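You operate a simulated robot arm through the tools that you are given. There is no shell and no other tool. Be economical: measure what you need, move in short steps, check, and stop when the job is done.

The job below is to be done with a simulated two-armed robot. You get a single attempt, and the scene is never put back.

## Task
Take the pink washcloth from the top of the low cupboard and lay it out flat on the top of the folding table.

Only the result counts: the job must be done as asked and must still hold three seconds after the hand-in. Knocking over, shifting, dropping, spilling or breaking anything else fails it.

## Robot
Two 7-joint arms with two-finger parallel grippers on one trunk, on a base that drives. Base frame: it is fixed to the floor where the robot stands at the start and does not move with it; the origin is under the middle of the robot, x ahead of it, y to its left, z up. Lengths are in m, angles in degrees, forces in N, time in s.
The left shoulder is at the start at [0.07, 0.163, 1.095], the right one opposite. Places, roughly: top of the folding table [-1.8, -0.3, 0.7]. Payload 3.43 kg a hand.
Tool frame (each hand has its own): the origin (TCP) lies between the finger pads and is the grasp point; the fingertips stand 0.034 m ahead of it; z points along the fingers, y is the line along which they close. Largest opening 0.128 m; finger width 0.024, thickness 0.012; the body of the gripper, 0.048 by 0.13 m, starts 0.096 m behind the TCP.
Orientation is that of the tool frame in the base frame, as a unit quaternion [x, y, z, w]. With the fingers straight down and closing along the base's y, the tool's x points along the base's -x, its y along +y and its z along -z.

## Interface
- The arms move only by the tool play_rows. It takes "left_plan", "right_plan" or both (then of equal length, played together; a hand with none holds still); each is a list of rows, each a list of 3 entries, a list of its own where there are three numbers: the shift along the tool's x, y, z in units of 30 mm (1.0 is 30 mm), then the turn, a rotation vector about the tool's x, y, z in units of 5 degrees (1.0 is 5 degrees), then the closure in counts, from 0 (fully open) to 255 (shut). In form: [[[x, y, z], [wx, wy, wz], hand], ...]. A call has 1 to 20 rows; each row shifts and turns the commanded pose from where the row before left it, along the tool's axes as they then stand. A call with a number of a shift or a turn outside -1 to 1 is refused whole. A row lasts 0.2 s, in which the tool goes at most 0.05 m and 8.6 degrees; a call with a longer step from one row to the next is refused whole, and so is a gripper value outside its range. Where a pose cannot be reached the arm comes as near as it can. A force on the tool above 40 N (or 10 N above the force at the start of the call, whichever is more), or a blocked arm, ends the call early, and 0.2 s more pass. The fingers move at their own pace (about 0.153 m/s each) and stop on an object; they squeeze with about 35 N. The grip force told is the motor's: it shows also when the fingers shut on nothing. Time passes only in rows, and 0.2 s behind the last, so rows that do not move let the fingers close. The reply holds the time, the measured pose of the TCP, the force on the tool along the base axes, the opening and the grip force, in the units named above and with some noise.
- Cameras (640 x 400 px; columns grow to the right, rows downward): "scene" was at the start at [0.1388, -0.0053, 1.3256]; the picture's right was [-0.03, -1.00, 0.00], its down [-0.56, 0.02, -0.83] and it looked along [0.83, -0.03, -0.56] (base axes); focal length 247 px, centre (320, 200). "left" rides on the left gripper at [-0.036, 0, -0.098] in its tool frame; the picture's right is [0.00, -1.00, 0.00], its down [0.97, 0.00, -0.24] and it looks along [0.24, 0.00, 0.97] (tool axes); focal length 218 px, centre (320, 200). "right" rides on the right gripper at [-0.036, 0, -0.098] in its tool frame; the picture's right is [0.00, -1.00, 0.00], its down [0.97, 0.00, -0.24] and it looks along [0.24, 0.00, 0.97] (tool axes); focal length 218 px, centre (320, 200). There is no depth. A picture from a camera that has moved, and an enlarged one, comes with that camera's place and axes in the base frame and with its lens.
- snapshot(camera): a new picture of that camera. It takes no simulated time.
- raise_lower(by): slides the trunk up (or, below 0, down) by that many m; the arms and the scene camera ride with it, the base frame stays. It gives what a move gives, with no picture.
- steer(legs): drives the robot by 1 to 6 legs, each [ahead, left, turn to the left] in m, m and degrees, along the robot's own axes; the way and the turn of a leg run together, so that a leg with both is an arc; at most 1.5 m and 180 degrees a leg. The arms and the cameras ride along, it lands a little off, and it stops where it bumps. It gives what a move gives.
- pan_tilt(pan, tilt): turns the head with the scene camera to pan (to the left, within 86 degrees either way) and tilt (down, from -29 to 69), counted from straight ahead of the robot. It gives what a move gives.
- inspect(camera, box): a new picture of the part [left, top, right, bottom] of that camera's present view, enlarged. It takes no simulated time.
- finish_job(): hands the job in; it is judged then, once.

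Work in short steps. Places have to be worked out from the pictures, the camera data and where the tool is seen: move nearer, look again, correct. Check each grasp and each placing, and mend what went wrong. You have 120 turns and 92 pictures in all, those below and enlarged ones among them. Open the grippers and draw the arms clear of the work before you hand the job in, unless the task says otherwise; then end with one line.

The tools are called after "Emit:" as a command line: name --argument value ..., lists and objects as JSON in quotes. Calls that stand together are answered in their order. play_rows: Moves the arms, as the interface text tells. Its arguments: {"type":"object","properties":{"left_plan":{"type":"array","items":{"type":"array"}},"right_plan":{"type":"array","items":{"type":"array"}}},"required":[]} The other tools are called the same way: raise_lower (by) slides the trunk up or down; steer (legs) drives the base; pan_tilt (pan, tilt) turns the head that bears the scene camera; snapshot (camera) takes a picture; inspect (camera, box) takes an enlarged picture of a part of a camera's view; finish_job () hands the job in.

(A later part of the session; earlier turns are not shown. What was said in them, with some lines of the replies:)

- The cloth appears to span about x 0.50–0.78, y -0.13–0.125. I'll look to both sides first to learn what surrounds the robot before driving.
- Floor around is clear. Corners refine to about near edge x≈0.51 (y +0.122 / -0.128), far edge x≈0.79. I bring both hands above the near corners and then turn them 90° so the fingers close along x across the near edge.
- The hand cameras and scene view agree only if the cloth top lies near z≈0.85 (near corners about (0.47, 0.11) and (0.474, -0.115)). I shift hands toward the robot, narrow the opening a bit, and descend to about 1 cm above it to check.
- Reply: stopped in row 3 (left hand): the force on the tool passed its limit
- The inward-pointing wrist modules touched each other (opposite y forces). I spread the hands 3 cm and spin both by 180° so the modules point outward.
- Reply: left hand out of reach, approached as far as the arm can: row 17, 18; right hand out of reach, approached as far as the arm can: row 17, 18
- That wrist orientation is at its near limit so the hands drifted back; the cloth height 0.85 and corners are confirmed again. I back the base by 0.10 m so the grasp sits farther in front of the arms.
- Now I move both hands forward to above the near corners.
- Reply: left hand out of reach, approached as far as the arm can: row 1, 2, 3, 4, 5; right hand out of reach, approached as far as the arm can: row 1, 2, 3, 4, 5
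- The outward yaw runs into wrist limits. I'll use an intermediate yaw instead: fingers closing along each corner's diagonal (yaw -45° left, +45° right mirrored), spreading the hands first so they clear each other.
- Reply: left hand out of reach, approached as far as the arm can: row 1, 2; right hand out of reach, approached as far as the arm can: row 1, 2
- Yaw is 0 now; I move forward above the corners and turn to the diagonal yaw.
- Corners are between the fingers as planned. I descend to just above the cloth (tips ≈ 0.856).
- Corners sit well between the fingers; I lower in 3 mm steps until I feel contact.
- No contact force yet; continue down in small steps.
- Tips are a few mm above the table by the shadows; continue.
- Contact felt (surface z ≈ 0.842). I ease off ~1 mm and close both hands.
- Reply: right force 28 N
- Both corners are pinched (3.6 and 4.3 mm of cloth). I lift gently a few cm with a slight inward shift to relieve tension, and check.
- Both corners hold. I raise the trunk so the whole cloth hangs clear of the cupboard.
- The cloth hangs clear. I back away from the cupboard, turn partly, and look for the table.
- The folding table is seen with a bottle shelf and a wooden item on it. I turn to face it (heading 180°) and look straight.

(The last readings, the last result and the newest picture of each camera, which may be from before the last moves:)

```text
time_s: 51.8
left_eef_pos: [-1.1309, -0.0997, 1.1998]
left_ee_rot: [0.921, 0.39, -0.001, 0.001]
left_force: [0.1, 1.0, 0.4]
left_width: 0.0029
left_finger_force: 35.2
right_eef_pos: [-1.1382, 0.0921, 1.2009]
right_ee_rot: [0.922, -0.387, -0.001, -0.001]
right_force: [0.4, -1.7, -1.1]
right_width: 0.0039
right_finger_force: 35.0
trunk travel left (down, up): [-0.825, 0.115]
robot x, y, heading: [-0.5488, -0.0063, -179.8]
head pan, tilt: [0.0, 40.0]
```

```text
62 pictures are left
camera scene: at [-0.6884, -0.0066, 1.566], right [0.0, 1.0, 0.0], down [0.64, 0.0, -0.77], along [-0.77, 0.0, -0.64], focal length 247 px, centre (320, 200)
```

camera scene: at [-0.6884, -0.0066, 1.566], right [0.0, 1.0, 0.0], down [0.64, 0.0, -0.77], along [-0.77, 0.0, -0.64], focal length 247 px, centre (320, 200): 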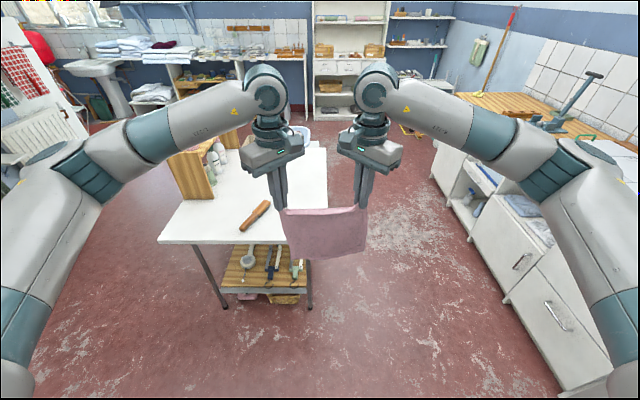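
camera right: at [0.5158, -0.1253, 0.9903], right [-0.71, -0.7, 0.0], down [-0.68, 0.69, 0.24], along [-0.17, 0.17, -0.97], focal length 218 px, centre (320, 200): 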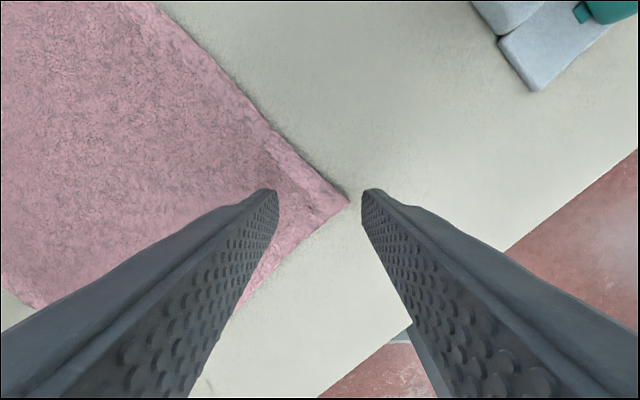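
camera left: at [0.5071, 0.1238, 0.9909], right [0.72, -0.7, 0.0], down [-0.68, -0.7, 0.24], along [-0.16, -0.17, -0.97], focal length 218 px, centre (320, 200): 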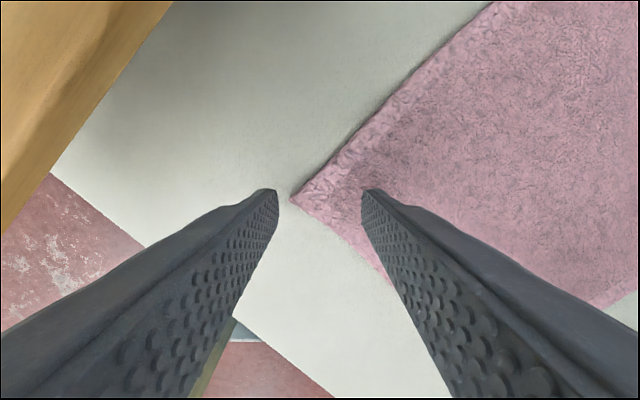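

Table top spans roughly x −1.43…−2.33, y −0.75…+0.03; the wooden item is near (−1.6, −0.34), the bottle shelf at y<−0.5. The free strip is along the +y side, so I'll drive into the aisle, and approach facing −y at x≈−1.95.

Emit:
steer --legs '[[0, -0.62, 0], [0.7, 0, 0]]'

Emit:
pan_tilt --pan 40 --tilt 40

Emit:
snapshot --camera "scene"

```text
time_s: 58.6
left_eef_pos: [-1.8109, 0.4802, 1.2012]
left_ee_rot: [0.914, 0.406, -0.001, 0.0]
left_force: [0.1, 1.2, 0.0]
left_width: 0.0028
left_finger_force: 34.8
right_eef_pos: [-1.8255, 0.6721, 1.2024]
right_ee_rot: [0.93, -0.368, -0.003, -0.002]
right_force: [0.2, -1.3, 0.8]
right_width: 0.004
right_finger_force: 35.2
trunk travel left (down, up): [-0.825, 0.115]
robot x, y, heading: [-1.2346, 0.6006, -177.2]
head pan, tilt: [0.0, 40.0]
```

```text
time_s: 59.7
left_eef_pos: [-1.8112, 0.4813, 1.2]
left_ee_rot: [0.913, 0.407, -0.002, 0.002]
left_force: [0.2, 0.0, 0.0]
left_width: 0.0029
left_finger_force: 35.4
right_eef_pos: [-1.8253, 0.6715, 1.202]
right_ee_rot: [0.93, -0.367, -0.002, -0.002]
right_force: [-0.1, -0.2, -0.7]
right_width: 0.0038
right_finger_force: 34.9
trunk travel left (down, up): [-0.825, 0.115]
robot x, y, heading: [-1.2353, 0.5959, -177.6]
head pan, tilt: [40.0, 40.0]
```

```text
61 pictures are left
camera scene: at [-1.3498, 0.5371, 1.5661], right [-0.67, 0.74, 0.0], down [0.47, 0.43, -0.77], along [-0.57, -0.52, -0.64], focal length 247 px, centre (320, 200)
```

scene: 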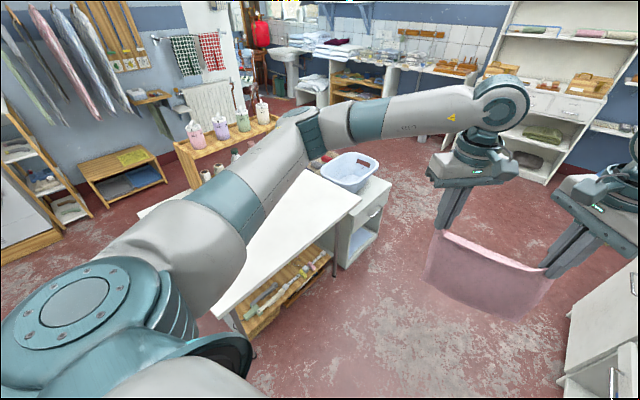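

Table edge on this side is y≈−0.01, far end x≈−2.30, with a drawer unit and basin beyond. I advance to x≈−1.9 and turn left to face the table.

Emit:
steer --legs '[[0.66, 0, 0], [0, 0, 87.5]]'

Emit:
pan_tilt --pan 0 --tilt 45

Emit:
snapshot --camera "scene"

```text
time_s: 67.1
left_eef_pos: [-1.7914, -0.012, 1.2]
left_ee_rot: [0.367, 0.93, 0.0, 0.002]
left_force: [-0.7, -0.7, 0.3]
left_width: 0.003
left_finger_force: 35.0
right_eef_pos: [-1.9834, -0.0219, 1.2016]
right_ee_rot: [0.921, 0.389, -0.002, -0.001]
right_force: [0.6, -1.1, -0.4]
right_width: 0.0039
right_finger_force: 34.8
trunk travel left (down, up): [-0.825, 0.115]
robot x, y, heading: [-1.8983, 0.5688, -88.6]
head pan, tilt: [40.0, 40.0]
```

```text
time_s: 68.1
left_eef_pos: [-1.7915, -0.0125, 1.2]
left_ee_rot: [0.368, 0.93, -0.001, 0.002]
left_force: [0.0, -0.8, -0.5]
left_width: 0.0032
left_finger_force: 34.5
right_eef_pos: [-1.9828, -0.022, 1.2014]
right_ee_rot: [0.922, 0.388, -0.001, 0.0]
right_force: [0.2, -0.5, 0.6]
right_width: 0.0041
right_finger_force: 35.2
trunk travel left (down, up): [-0.825, 0.115]
robot x, y, heading: [-1.8989, 0.5666, -88.6]
head pan, tilt: [0.0, 45.0]
```

```text
60 pictures are left
camera scene: at [-1.8958, 0.4307, 1.5588], right [-1.0, -0.02, 0.0], down [-0.02, 0.71, -0.71], along [0.02, -0.71, -0.71], focal length 247 px, centre (320, 200)
```

scene: 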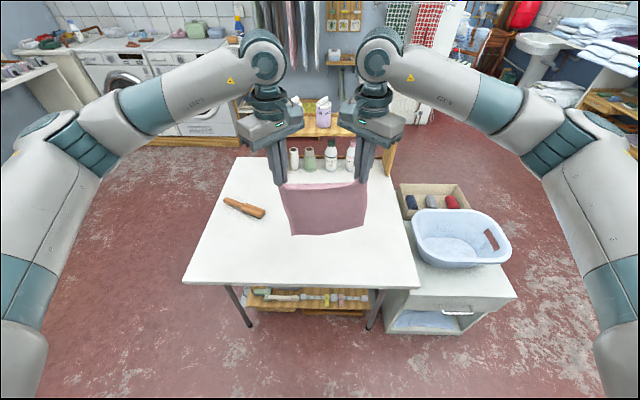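

Clear free area at x −1.65…−2.25, y 0…−0.6. I drive 0.15 m nearer, and lower the trunk 0.2 m so the cloth's bottom comes near (but above) the table.

Emit:
steer --legs '[[0.15, 0, -1.4]]'

Emit:
raise_lower --by -0.18

Emit:
snapshot --camera "scene"

Emit:
snapshot --camera "left"

```text
time_s: 69.5
left_eef_pos: [-1.8003, -0.157, 1.203]
left_ee_rot: [0.376, 0.927, -0.002, 0.002]
left_force: [0.1, -0.1, 0.1]
left_width: 0.003
left_finger_force: 35.2
right_eef_pos: [-1.9914, -0.1625, 1.2036]
right_ee_rot: [0.925, 0.379, -0.002, 0.001]
right_force: [1.2, -0.3, -0.9]
right_width: 0.0036
right_finger_force: 35.2
trunk travel left (down, up): [-0.825, 0.115]
robot x, y, heading: [-1.8941, 0.4161, -89.6]
head pan, tilt: [0.0, 45.0]
```

```text
time_s: 71.5
left_eef_pos: [-1.8004, -0.158, 1.0215]
left_ee_rot: [0.376, 0.926, 0.0, 0.001]
left_force: [-0.9, 0.8, 0.1]
left_width: 0.0033
left_finger_force: 35.7
right_eef_pos: [-1.9912, -0.1663, 1.0218]
right_ee_rot: [0.925, 0.38, -0.002, 0.0]
right_force: [0.4, 0.1, -0.6]
right_width: 0.0041
right_finger_force: 34.7
trunk travel left (down, up): [-0.645, 0.295]
robot x, y, heading: [-1.897, 0.4216, -89.8]
head pan, tilt: [0.0, 45.0]
```

```text
59 pictures are left
camera scene: at [-1.8962, 0.2865, 1.3789], right [-1.0, 0.0, 0.0], down [0.0, 0.71, -0.71], along [0.0, -0.71, -0.71], focal length 247 px, centre (320, 200)
```

scene: 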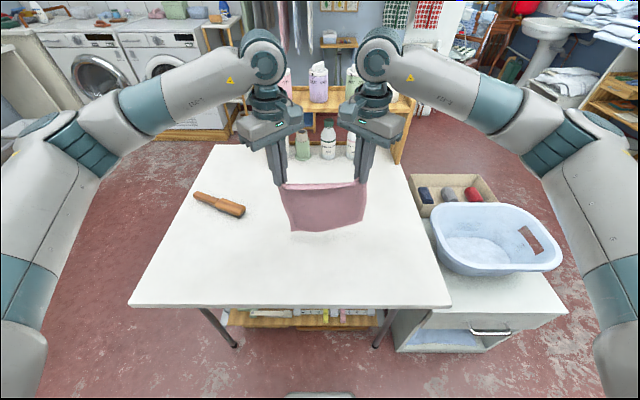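

```text
58 pictures are left
camera left: at [-1.7755, -0.183, 1.1194], right [-0.7, -0.72, 0.0], down [-0.7, 0.68, 0.24], along [-0.17, 0.16, -0.97], focal length 218 px, centre (320, 200)
```

left: 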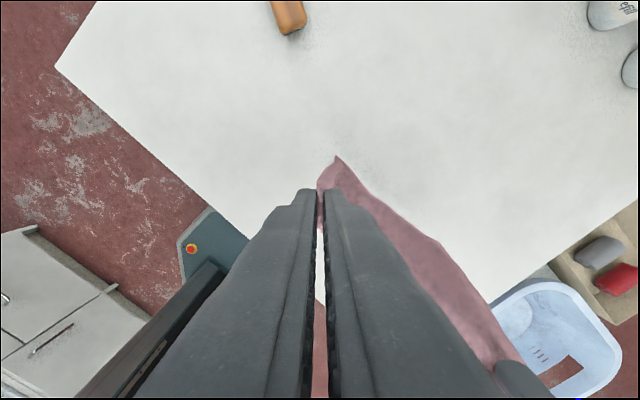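

Triangulated table height ≈0.735–0.74; cloth bottom is at ≈0.79. I move both hands 0.17 m forward (−y) before laying it down toward the robot.

Emit:
play_rows --left_plan '[[[-0.5, -0.51, 0], [0, 0, 0], 255], [[-0.5, -0.51, 0], [0, 0, 0], 255], [[-0.5, -0.51, 0], [0, 0, 0], 255], [[-0.5, -0.51, 0], [0, 0, 0], 255], [[-0.5, -0.51, 0], [0, 0, 0], 255], [[-0.5, -0.51, 0], [0, 0, 0], 255], [[-0.5, -0.51, 0], [0, 0, 0], 255], [[-0.5, -0.51, 0], [0, 0, 0], 255], [[0, 0, 0], [0, 0, 0], 255]]' --right_plan '[[[-0.5, 0.51, 0], [0, 0, 0], 255], [[-0.5, 0.51, 0], [0, 0, 0], 255], [[-0.5, 0.51, 0], [0, 0, 0], 255], [[-0.5, 0.51, 0], [0, 0, 0], 255], [[-0.5, 0.51, 0], [0, 0, 0], 255], [[-0.5, 0.51, 0], [0, 0, 0], 255], [[-0.5, 0.51, 0], [0, 0, 0], 255], [[-0.5, 0.51, 0], [0, 0, 0], 255], [[0, 0, 0], [0, 0, 0], 255]]'

Emit:
snapshot --camera "scene"

```text
time_s: 73.5
left_eef_pos: [-1.8004, -0.3295, 1.0212]
left_ee_rot: [0.376, 0.927, -0.002, 0.001]
left_force: [-0.9, -0.1, 1.1]
left_width: 0.0031
left_finger_force: 35.4
right_eef_pos: [-1.9916, -0.3382, 1.0219]
right_ee_rot: [0.925, 0.379, -0.003, 0.0]
right_force: [-0.5, 0.8, 0.0]
right_width: 0.004
right_finger_force: 34.8
trunk travel left (down, up): [-0.645, 0.295]
robot x, y, heading: [-1.8988, 0.4189, -89.5]
head pan, tilt: [0.0, 45.0]
```

```text
57 pictures are left
camera scene: at [-1.8962, 0.2867, 1.3788], right [-1.0, 0.0, 0.0], down [0.0, 0.71, -0.71], along [0.0, -0.71, -0.71], focal length 247 px, centre (320, 200)
```

scene: 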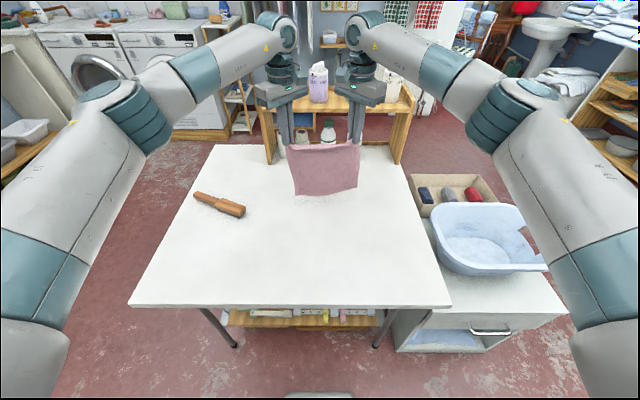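

Clear of the shelf. I lower 6 cm so the bottom edge just touches the table.

Emit:
play_rows --left_plan '[[[0, 0, 0.33], [0, 0, 0], 255], [[0, 0, 0.33], [0, 0, 0], 255], [[0, 0, 0.33], [0, 0, 0], 255], [[0, 0, 0.33], [0, 0, 0], 255], [[0, 0, 0.33], [0, 0, 0], 255], [[0, 0, 0], [0, 0, 0], 255]]' --right_plan '[[[0, 0, 0.33], [0, 0, 0], 255], [[0, 0, 0.33], [0, 0, 0], 255], [[0, 0, 0.33], [0, 0, 0], 255], [[0, 0, 0.33], [0, 0, 0], 255], [[0, 0, 0.33], [0, 0, 0], 255], [[0, 0, 0], [0, 0, 0], 255]]'

Emit:
inspect --camera "scene" --box '[240, 100, 400, 220]'

```text
time_s: 74.9
left_eef_pos: [-1.7989, -0.3308, 0.9716]
left_ee_rot: [0.376, 0.927, -0.001, 0.002]
left_force: [-1.0, 0.3, -0.6]
left_width: 0.0032
left_finger_force: 36.0
right_eef_pos: [-1.9914, -0.3376, 0.9732]
right_ee_rot: [0.925, 0.379, -0.002, -0.001]
right_force: [0.8, 0.5, 0.1]
right_width: 0.0038
right_finger_force: 34.6
trunk travel left (down, up): [-0.645, 0.295]
robot x, y, heading: [-1.898, 0.4163, -89.8]
head pan, tilt: [0.0, 45.0]
```

```text
3.33 times, centred on (320, 160) of scene
camera zoom: at [-1.8962, 0.2864, 1.3788], right [-1.0, 0.0, 0.0], down [0.0, 0.71, -0.71], along [0.0, -0.71, -0.71], focal length 824 px, centre (320, 333)
```

zoom: 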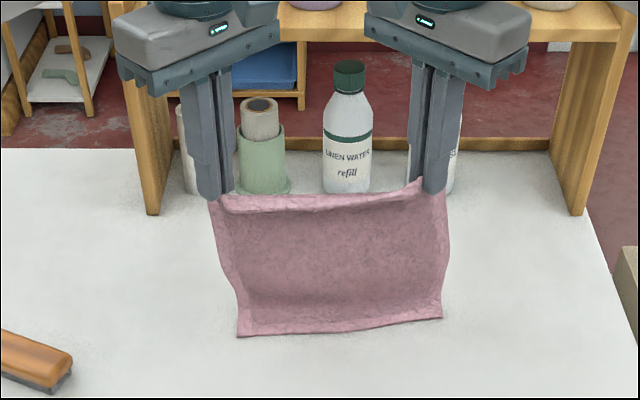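

Bottom edge looks about at the table. I start the lay-down: move back toward the robot and down at equal rates for 3 cm, then check that the bottom edge trails outward.

Emit:
play_rows --left_plan '[[[0.12, 0.12, 0.2], [0, 0, 0], 255], [[0.23, 0.235, 0.25], [0, 0, 0], 255], [[0.23, 0.235, 0.25], [0, 0, 0], 255], [[0.23, 0.235, 0.25], [0, 0, 0], 255], [[0, 0, 0], [0, 0, 0], 255]]' --right_plan '[[[0.12, -0.12, 0.2], [0, 0, 0], 255], [[0.23, -0.235, 0.25], [0, 0, 0], 255], [[0.23, -0.235, 0.25], [0, 0, 0], 255], [[0.23, -0.235, 0.25], [0, 0, 0], 255], [[0, 0, 0], [0, 0, 0], 255]]'

Emit:
inspect --camera "scene" --box '[240, 100, 400, 220]'

Emit:
snapshot --camera "left"

```text
time_s: 76.1
left_eef_pos: [-1.8009, -0.2943, 0.9435]
left_ee_rot: [0.376, 0.927, -0.001, 0.002]
left_force: [-1.1, 0.9, -0.4]
left_width: 0.0032
left_finger_force: 35.0
right_eef_pos: [-1.991, -0.3023, 0.9429]
right_ee_rot: [0.925, 0.38, -0.002, 0.0]
right_force: [1.1, 0.5, -1.0]
right_width: 0.0039
right_finger_force: 35.4
trunk travel left (down, up): [-0.645, 0.295]
robot x, y, heading: [-1.8994, 0.4231, -89.7]
head pan, tilt: [0.0, 45.0]
```

```text
3.33 times, centred on (320, 160) of scene
camera zoom: at [-1.8962, 0.2862, 1.3788], right [-1.0, 0.0, 0.0], down [0.0, 0.71, -0.71], along [0.0, -0.71, -0.71], focal length 824 px, centre (320, 333)
```

zoom: 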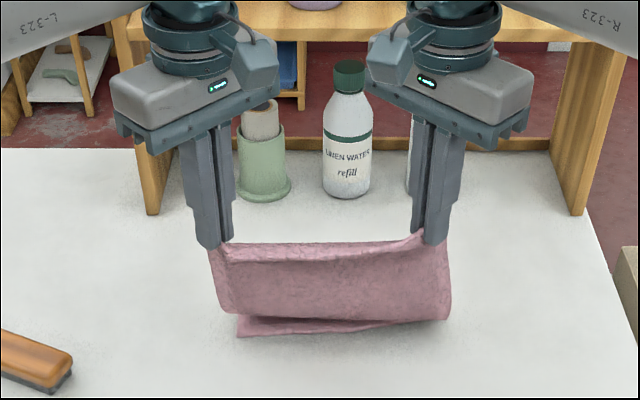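

```text
54 pictures are left
camera left: at [-1.7747, -0.3196, 1.0425], right [-0.7, -0.72, 0.0], down [-0.7, 0.68, 0.24], along [-0.17, 0.16, -0.97], focal length 218 px, centre (320, 200)
```

left: 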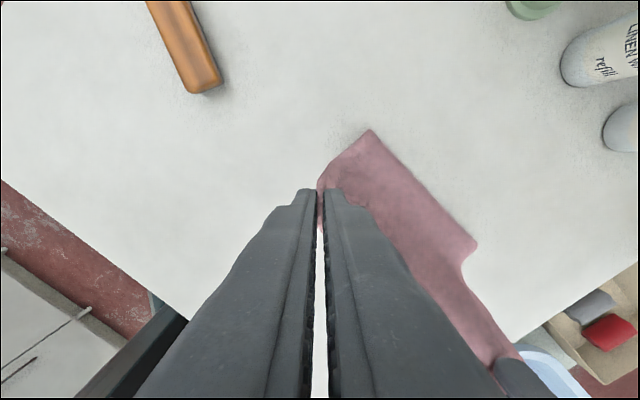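

The bottom edge stays anchored at y≈−0.35 on the far side, as wanted. I continue the 45° lay-down most of the way.

Emit:
play_rows --left_plan '[[[0.257, 0.262, 0.33], [0, 0, 0], 255], [[0.257, 0.262, 0.33], [0, 0, 0], 255], [[0.257, 0.262, 0.33], [0, 0, 0], 255], [[0.257, 0.262, 0.33], [0, 0, 0], 255], [[0.257, 0.262, 0.33], [0, 0, 0], 255], [[0.257, 0.262, 0.33], [0, 0, 0], 255], [[0.257, 0.262, 0.33], [0, 0, 0], 255], [[0.257, 0.262, 0.33], [0, 0, 0], 255], [[0.257, 0.262, 0.33], [0, 0, 0], 255], [[0.257, 0.262, 0.33], [0, 0, 0], 255], [[0.257, 0.262, 0.33], [0, 0, 0], 255], [[0.257, 0.262, 0.33], [0, 0, 0], 255], [[0.257, 0.262, 0.33], [0, 0, 0], 255]]' --right_plan '[[[0.257, -0.261, 0.33], [0, 0, 0], 255], [[0.257, -0.261, 0.33], [0, 0, 0], 255], [[0.257, -0.261, 0.33], [0, 0, 0], 255], [[0.257, -0.261, 0.33], [0, 0, 0], 255], [[0.257, -0.261, 0.33], [0, 0, 0], 255], [[0.257, -0.261, 0.33], [0, 0, 0], 255], [[0.257, -0.261, 0.33], [0, 0, 0], 255], [[0.257, -0.261, 0.33], [0, 0, 0], 255], [[0.257, -0.261, 0.33], [0, 0, 0], 255], [[0.257, -0.261, 0.33], [0, 0, 0], 255], [[0.257, -0.261, 0.33], [0, 0, 0], 255], [[0.257, -0.261, 0.33], [0, 0, 0], 255], [[0.257, -0.261, 0.33], [0, 0, 0], 255]]'

Emit:
snapshot --camera "scene"

Emit:
snapshot --camera "left"

```text
time_s: 78.9
left_eef_pos: [-1.7998, -0.1518, 0.815]
left_ee_rot: [0.377, 0.926, -0.002, 0.002]
left_force: [-0.6, -0.2, 0.2]
left_width: 0.003
left_finger_force: 35.3
right_eef_pos: [-1.9918, -0.1611, 0.8142]
right_ee_rot: [0.925, 0.379, -0.002, 0.001]
right_force: [0.6, 0.4, -0.2]
right_width: 0.004
right_finger_force: 34.4
trunk travel left (down, up): [-0.645, 0.295]
robot x, y, heading: [-1.8991, 0.418, -89.6]
head pan, tilt: [0.0, 45.0]
```

```text
53 pictures are left
camera scene: at [-1.8963, 0.2864, 1.3788], right [-1.0, 0.0, 0.0], down [0.0, 0.71, -0.71], along [0.0, -0.71, -0.71], focal length 247 px, centre (320, 200)
```

scene: 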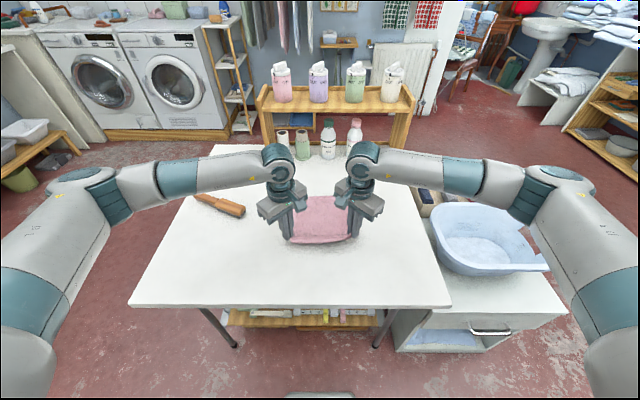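

```text
52 pictures are left
camera left: at [-1.7753, -0.1771, 0.9129], right [-0.7, -0.72, 0.0], down [-0.7, 0.68, 0.24], along [-0.17, 0.16, -0.97], focal length 218 px, centre (320, 200)
```

left: 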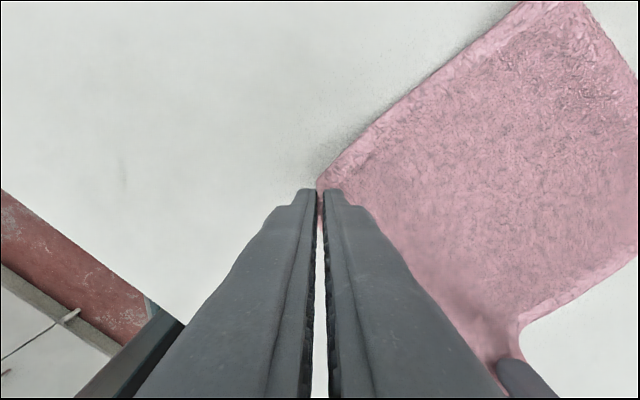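

Laying nicely. I bring it the rest of the way back and down carefully.

Emit:
play_rows --left_plan '[[[0.22, 0.225, 0.2], [0, 0, 0], 255], [[0.22, 0.225, 0.2], [0, 0, 0], 255], [[0.22, 0.225, 0.2], [0, 0, 0], 255], [[0.12, 0.32, 0.2], [0, 0, 0], 255], [[0, 0, 0], [0, 0, 0], 255]]' --right_plan '[[[0.22, -0.225, 0.2], [0, 0, 0], 255], [[0.22, -0.225, 0.2], [0, 0, 0], 255], [[0.22, -0.225, 0.2], [0, 0, 0], 255], [[0.12, -0.32, 0.2], [0, 0, 0], 255], [[0, 0, 0], [0, 0, 0], 255]]'

Emit:
snapshot --camera "left"

Emit:
inspect --camera "scene" --box '[240, 180, 400, 280]'

```text
time_s: 80.1
left_eef_pos: [-1.7952, -0.1134, 0.7908]
left_ee_rot: [0.376, 0.927, -0.001, 0.001]
left_force: [-5.1, -0.9, 0.3]
left_width: 0.003
left_finger_force: 34.7
right_eef_pos: [-1.9936, -0.1245, 0.7894]
right_ee_rot: [0.925, 0.38, -0.001, 0.0]
right_force: [5.5, 0.1, 0.2]
right_width: 0.0039
right_finger_force: 35.6
trunk travel left (down, up): [-0.645, 0.295]
robot x, y, heading: [-1.8975, 0.4182, -89.7]
head pan, tilt: [0.0, 45.0]
```

```text
51 pictures are left
camera left: at [-1.7709, -0.1384, 0.889], right [-0.7, -0.72, 0.0], down [-0.7, 0.68, 0.24], along [-0.17, 0.16, -0.97], focal length 218 px, centre (320, 200)
```

left: 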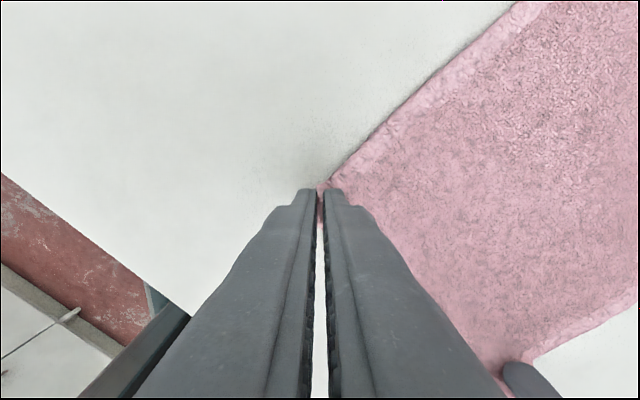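

```text
4.00 times, centred on (320, 230) of scene
camera zoom: at [-1.8962, 0.2859, 1.3787], right [-1.0, 0.0, 0.0], down [0.0, 0.71, -0.71], along [0.0, -0.71, -0.71], focal length 989 px, centre (320, 80)
```

zoom: 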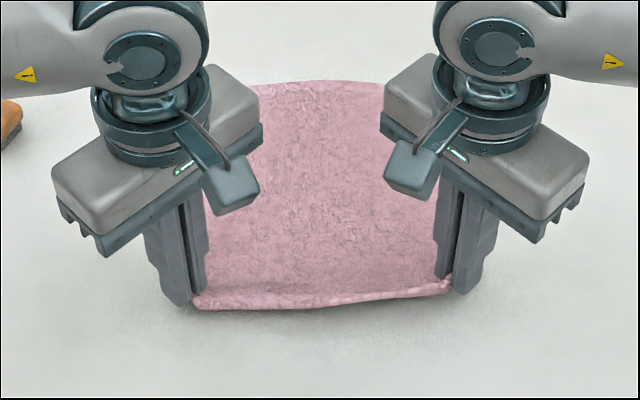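

Cloth is taut and nearly flat. Lower in small steps until contact.

Emit:
play_rows --left_plan '[[[0.02, 0.02, 0.1], [0, 0, 0], 255], [[0.02, 0.02, 0.1], [0, 0, 0], 255]]' --right_plan '[[[0.02, -0.02, 0.1], [0, 0, 0], 255], [[0.02, -0.02, 0.1], [0, 0, 0], 255]]'

Emit:
play_rows --left_plan '[[[0.02, 0.02, 0.1], [0, 0, 0], 255], [[0.02, 0.02, 0.05], [0, 0, 0], 255]]' --right_plan '[[[0.02, -0.02, 0.1], [0, 0, 0], 255], [[0.02, -0.02, 0.05], [0, 0, 0], 255]]'

```text
time_s: 80.7
left_eef_pos: [-1.7957, -0.1124, 0.7843]
left_ee_rot: [0.376, 0.927, -0.002, 0.001]
left_force: [-5.5, 0.1, 0.9]
left_width: 0.0032
left_finger_force: 35.3
right_eef_pos: [-1.9953, -0.1221, 0.7846]
right_ee_rot: [0.925, 0.38, -0.001, 0.001]
right_force: [5.7, 0.1, 0.1]
right_width: 0.0042
right_finger_force: 34.8
trunk travel left (down, up): [-0.645, 0.295]
robot x, y, heading: [-1.8985, 0.418, -89.4]
head pan, tilt: [0.0, 45.0]
```

```text
time_s: 81.3
left_eef_pos: [-1.7955, -0.1113, 0.7788]
left_ee_rot: [0.377, 0.926, 0.0, 0.002]
left_force: [-5.3, 1.3, 3.1]
left_width: 0.0032
left_finger_force: 35.2
right_eef_pos: [-1.9939, -0.1203, 0.7801]
right_ee_rot: [0.925, 0.379, -0.002, 0.001]
right_force: [5.4, 0.0, 0.1]
right_width: 0.0038
right_finger_force: 34.9
trunk travel left (down, up): [-0.645, 0.295]
robot x, y, heading: [-1.8959, 0.4174, -89.6]
head pan, tilt: [0.0, 45.0]
```

Left touches at tip z≈0.745. I pull back ~1 cm to tension the cloth and settle the last millimetres.

Emit:
play_rows --left_plan '[[[0.1, 0.1, 0], [0, 0, 0], 255], [[0.1, 0.1, 0.03], [0, 0, 0], 255], [[0, 0, 0], [0, 0, 0], 255]]' --right_plan '[[[0.1, -0.1, 0.06], [0, 0, 0], 255], [[0.1, -0.1, 0.06], [0, 0, 0], 255], [[0, 0, 0], [0, 0, 0], 255]]'

Emit:
inspect --camera "scene" --box '[240, 180, 400, 280]'

```text
time_s: 82.1
left_eef_pos: [-1.7957, -0.102, 0.7776]
left_ee_rot: [0.376, 0.927, 0.0, 0.001]
left_force: [-5.2, -0.8, 3.2]
left_width: 0.0033
left_finger_force: 35.4
right_eef_pos: [-1.9954, -0.1113, 0.7775]
right_ee_rot: [0.925, 0.38, -0.003, 0.001]
right_force: [4.5, -1.1, 7.1]
right_width: 0.004
right_finger_force: 35.2
trunk travel left (down, up): [-0.645, 0.295]
robot x, y, heading: [-1.8914, 0.4185, -89.7]
head pan, tilt: [0.0, 45.0]
```

```text
4.00 times, centred on (320, 230) of scene
camera zoom: at [-1.8962, 0.2868, 1.3789], right [-1.0, 0.0, 0.0], down [0.0, 0.71, -0.71], along [0.0, -0.71, -0.71], focal length 989 px, centre (320, 80)
```

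zoom: 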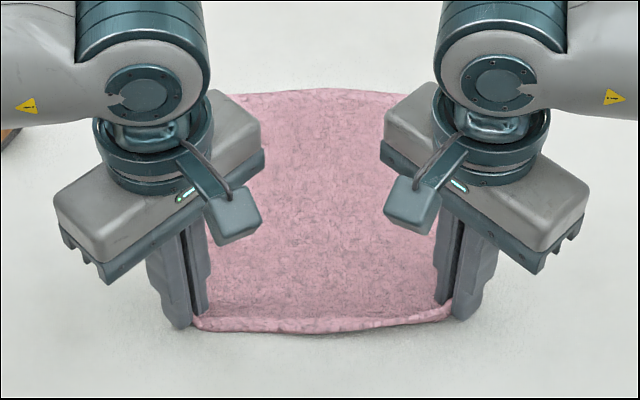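

Good. I release by opening only ~2 cm, then lift straight up.

Emit:
play_rows --left_plan '[[[0, 0, 0], [0, 0, 0], 235], [[0, 0, 0], [0, 0, 0], 215], [[0, 0, 0], [0, 0, 0], 215], [[0, 0, -0.3], [0, 0, 0], 215], [[0, 0, -0.6], [0, 0, 0], 215], [[0, 0, -0.8], [0, 0, 0], 215], [[0, 0, -0.8], [0, 0, 0], 215]]' --right_plan '[[[0, 0, 0], [0, 0, 0], 235], [[0, 0, 0], [0, 0, 0], 215], [[0, 0, 0], [0, 0, 0], 215], [[0, 0, -0.3], [0, 0, 0], 215], [[0, 0, -0.6], [0, 0, 0], 215], [[0, 0, -0.8], [0, 0, 0], 215], [[0, 0, -0.8], [0, 0, 0], 215]]'

Emit:
snapshot --camera "left"

Emit:
snapshot --camera "right"

Emit:
inspect --camera "scene" --box '[240, 180, 400, 280]'

```text
time_s: 83.7
left_eef_pos: [-1.7951, -0.102, 0.8552]
left_ee_rot: [0.376, 0.927, -0.001, 0.002]
left_force: [0.7, 0.6, -0.1]
left_width: 0.0202
left_finger_force: 0.0
right_eef_pos: [-1.995, -0.1102, 0.853]
right_ee_rot: [0.925, 0.38, -0.002, -0.001]
right_force: [0.0, -0.9, -0.1]
right_width: 0.0199
right_finger_force: 0.1
trunk travel left (down, up): [-0.645, 0.295]
robot x, y, heading: [-1.8969, 0.421, -89.9]
head pan, tilt: [0.0, 45.0]
```

```text
48 pictures are left
camera left: at [-1.7709, -0.1268, 0.9533], right [-0.7, -0.72, 0.0], down [-0.7, 0.68, 0.24], along [-0.17, 0.16, -0.97], focal length 218 px, centre (320, 200)
```

left: 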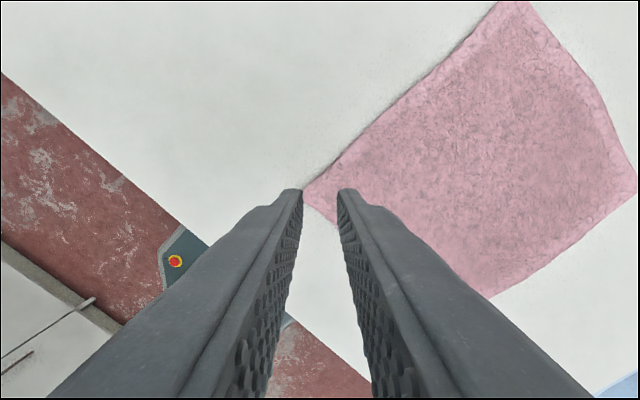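

```text
47 pictures are left
camera right: at [-2.0205, -0.1352, 0.9521], right [-0.7, 0.71, 0.0], down [0.69, 0.68, 0.24], along [0.17, 0.17, -0.97], focal length 218 px, centre (320, 200)
```

right: 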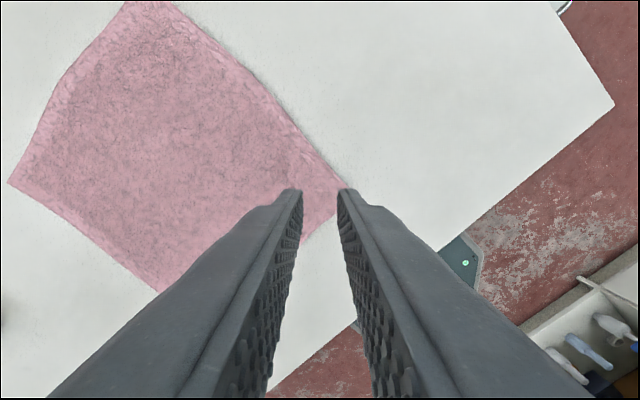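

```text
4.00 times, centred on (320, 230) of scene
camera zoom: at [-1.8964, 0.2869, 1.3787], right [-1.0, 0.0, 0.0], down [0.0, 0.71, -0.71], along [0.0, -0.71, -0.71], focal length 989 px, centre (320, 80)
```

zoom: 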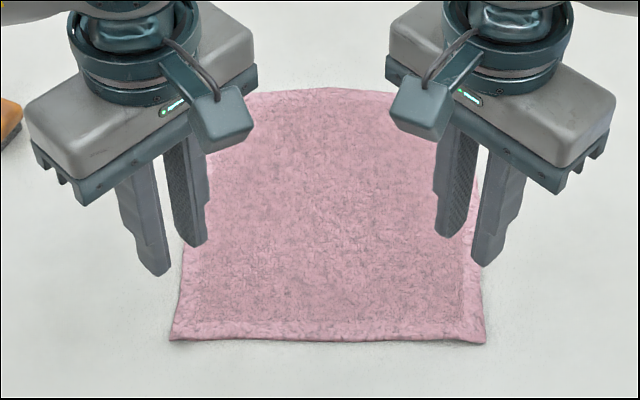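

The cloth is flat and fully unfolded. I open the grippers, raise the trunk, back away, and take a last look.

Emit:
raise_lower --by 0.2

Emit:
steer --legs '[[-0.2, 0, 0]]'

Emit:
play_rows --left_plan '[[[0, 0, 0], [0, 0, 0], 100], [[0, 0, 0], [0, 0, 0], 0], [[0, 0, 0], [0, 0, 0], 0]]' --right_plan '[[[0, 0, 0], [0, 0, 0], 100], [[0, 0, 0], [0, 0, 0], 0], [[0, 0, 0], [0, 0, 0], 0]]'

Emit:
snapshot --camera "scene"

```text
time_s: 85.9
left_eef_pos: [-1.7969, -0.1029, 1.0539]
left_ee_rot: [0.377, 0.926, 0.0, 0.002]
left_force: [-0.5, 0.2, 0.1]
left_width: 0.0204
left_finger_force: 0.1
right_eef_pos: [-1.995, -0.1117, 1.0536]
right_ee_rot: [0.925, 0.379, -0.002, 0.0]
right_force: [0.8, -0.1, 0.2]
right_width: 0.0203
right_finger_force: 0.0
trunk travel left (down, up): [-0.845, 0.095]
robot x, y, heading: [-1.8978, 0.4223, -89.7]
head pan, tilt: [0.0, 45.0]
```

```text
time_s: 87.5
left_eef_pos: [-1.7969, 0.1113, 1.0527]
left_ee_rot: [0.376, 0.927, -0.001, 0.001]
left_force: [-0.7, 0.2, -0.5]
left_width: 0.0203
left_finger_force: 0.0
right_eef_pos: [-1.9958, 0.1005, 1.0525]
right_ee_rot: [0.925, 0.379, -0.002, 0.0]
right_force: [-0.7, 0.3, -0.6]
right_width: 0.0199
right_finger_force: 0.0
trunk travel left (down, up): [-0.845, 0.095]
robot x, y, heading: [-1.8925, 0.6322, -89.7]
head pan, tilt: [0.0, 45.0]
```

```text
time_s: 88.3
left_eef_pos: [-1.7957, 0.1119, 1.0545]
left_ee_rot: [0.376, 0.927, -0.001, 0.002]
left_force: [0.3, -0.1, -0.3]
left_width: 0.1279
left_finger_force: 0.0
right_eef_pos: [-1.9956, 0.1026, 1.0545]
right_ee_rot: [0.926, 0.379, -0.004, 0.0]
right_force: [0.5, -0.5, 0.7]
right_width: 0.1279
right_finger_force: 0.1
trunk travel left (down, up): [-0.845, 0.095]
robot x, y, heading: [-1.8969, 0.6346, -90.0]
head pan, tilt: [0.0, 45.0]
```

```text
45 pictures are left
camera scene: at [-1.8972, 0.5009, 1.5789], right [-1.0, -0.01, 0.0], down [0.0, 0.71, -0.71], along [0.0, -0.71, -0.71], focal length 247 px, centre (320, 200)
```

scene: 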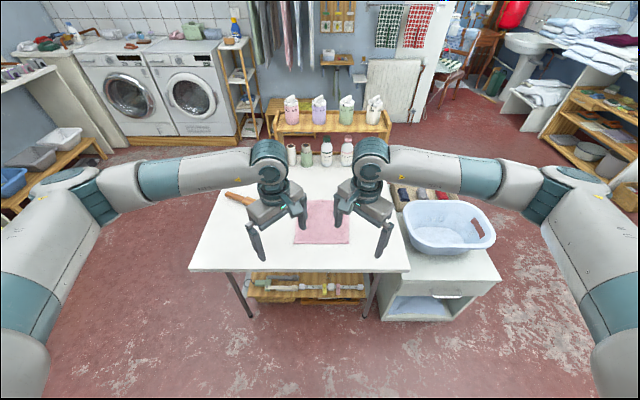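

The cloth lies flat on the table, nothing else was disturbed, and the hands are open and clear, so I hand in.

Emit:
finish_job

```text
The job is handed in.
```

The pink washcloth is laid out flat on top of the folding table; I saw nothing else moved, both grippers are open and clear, and the job is handed in.
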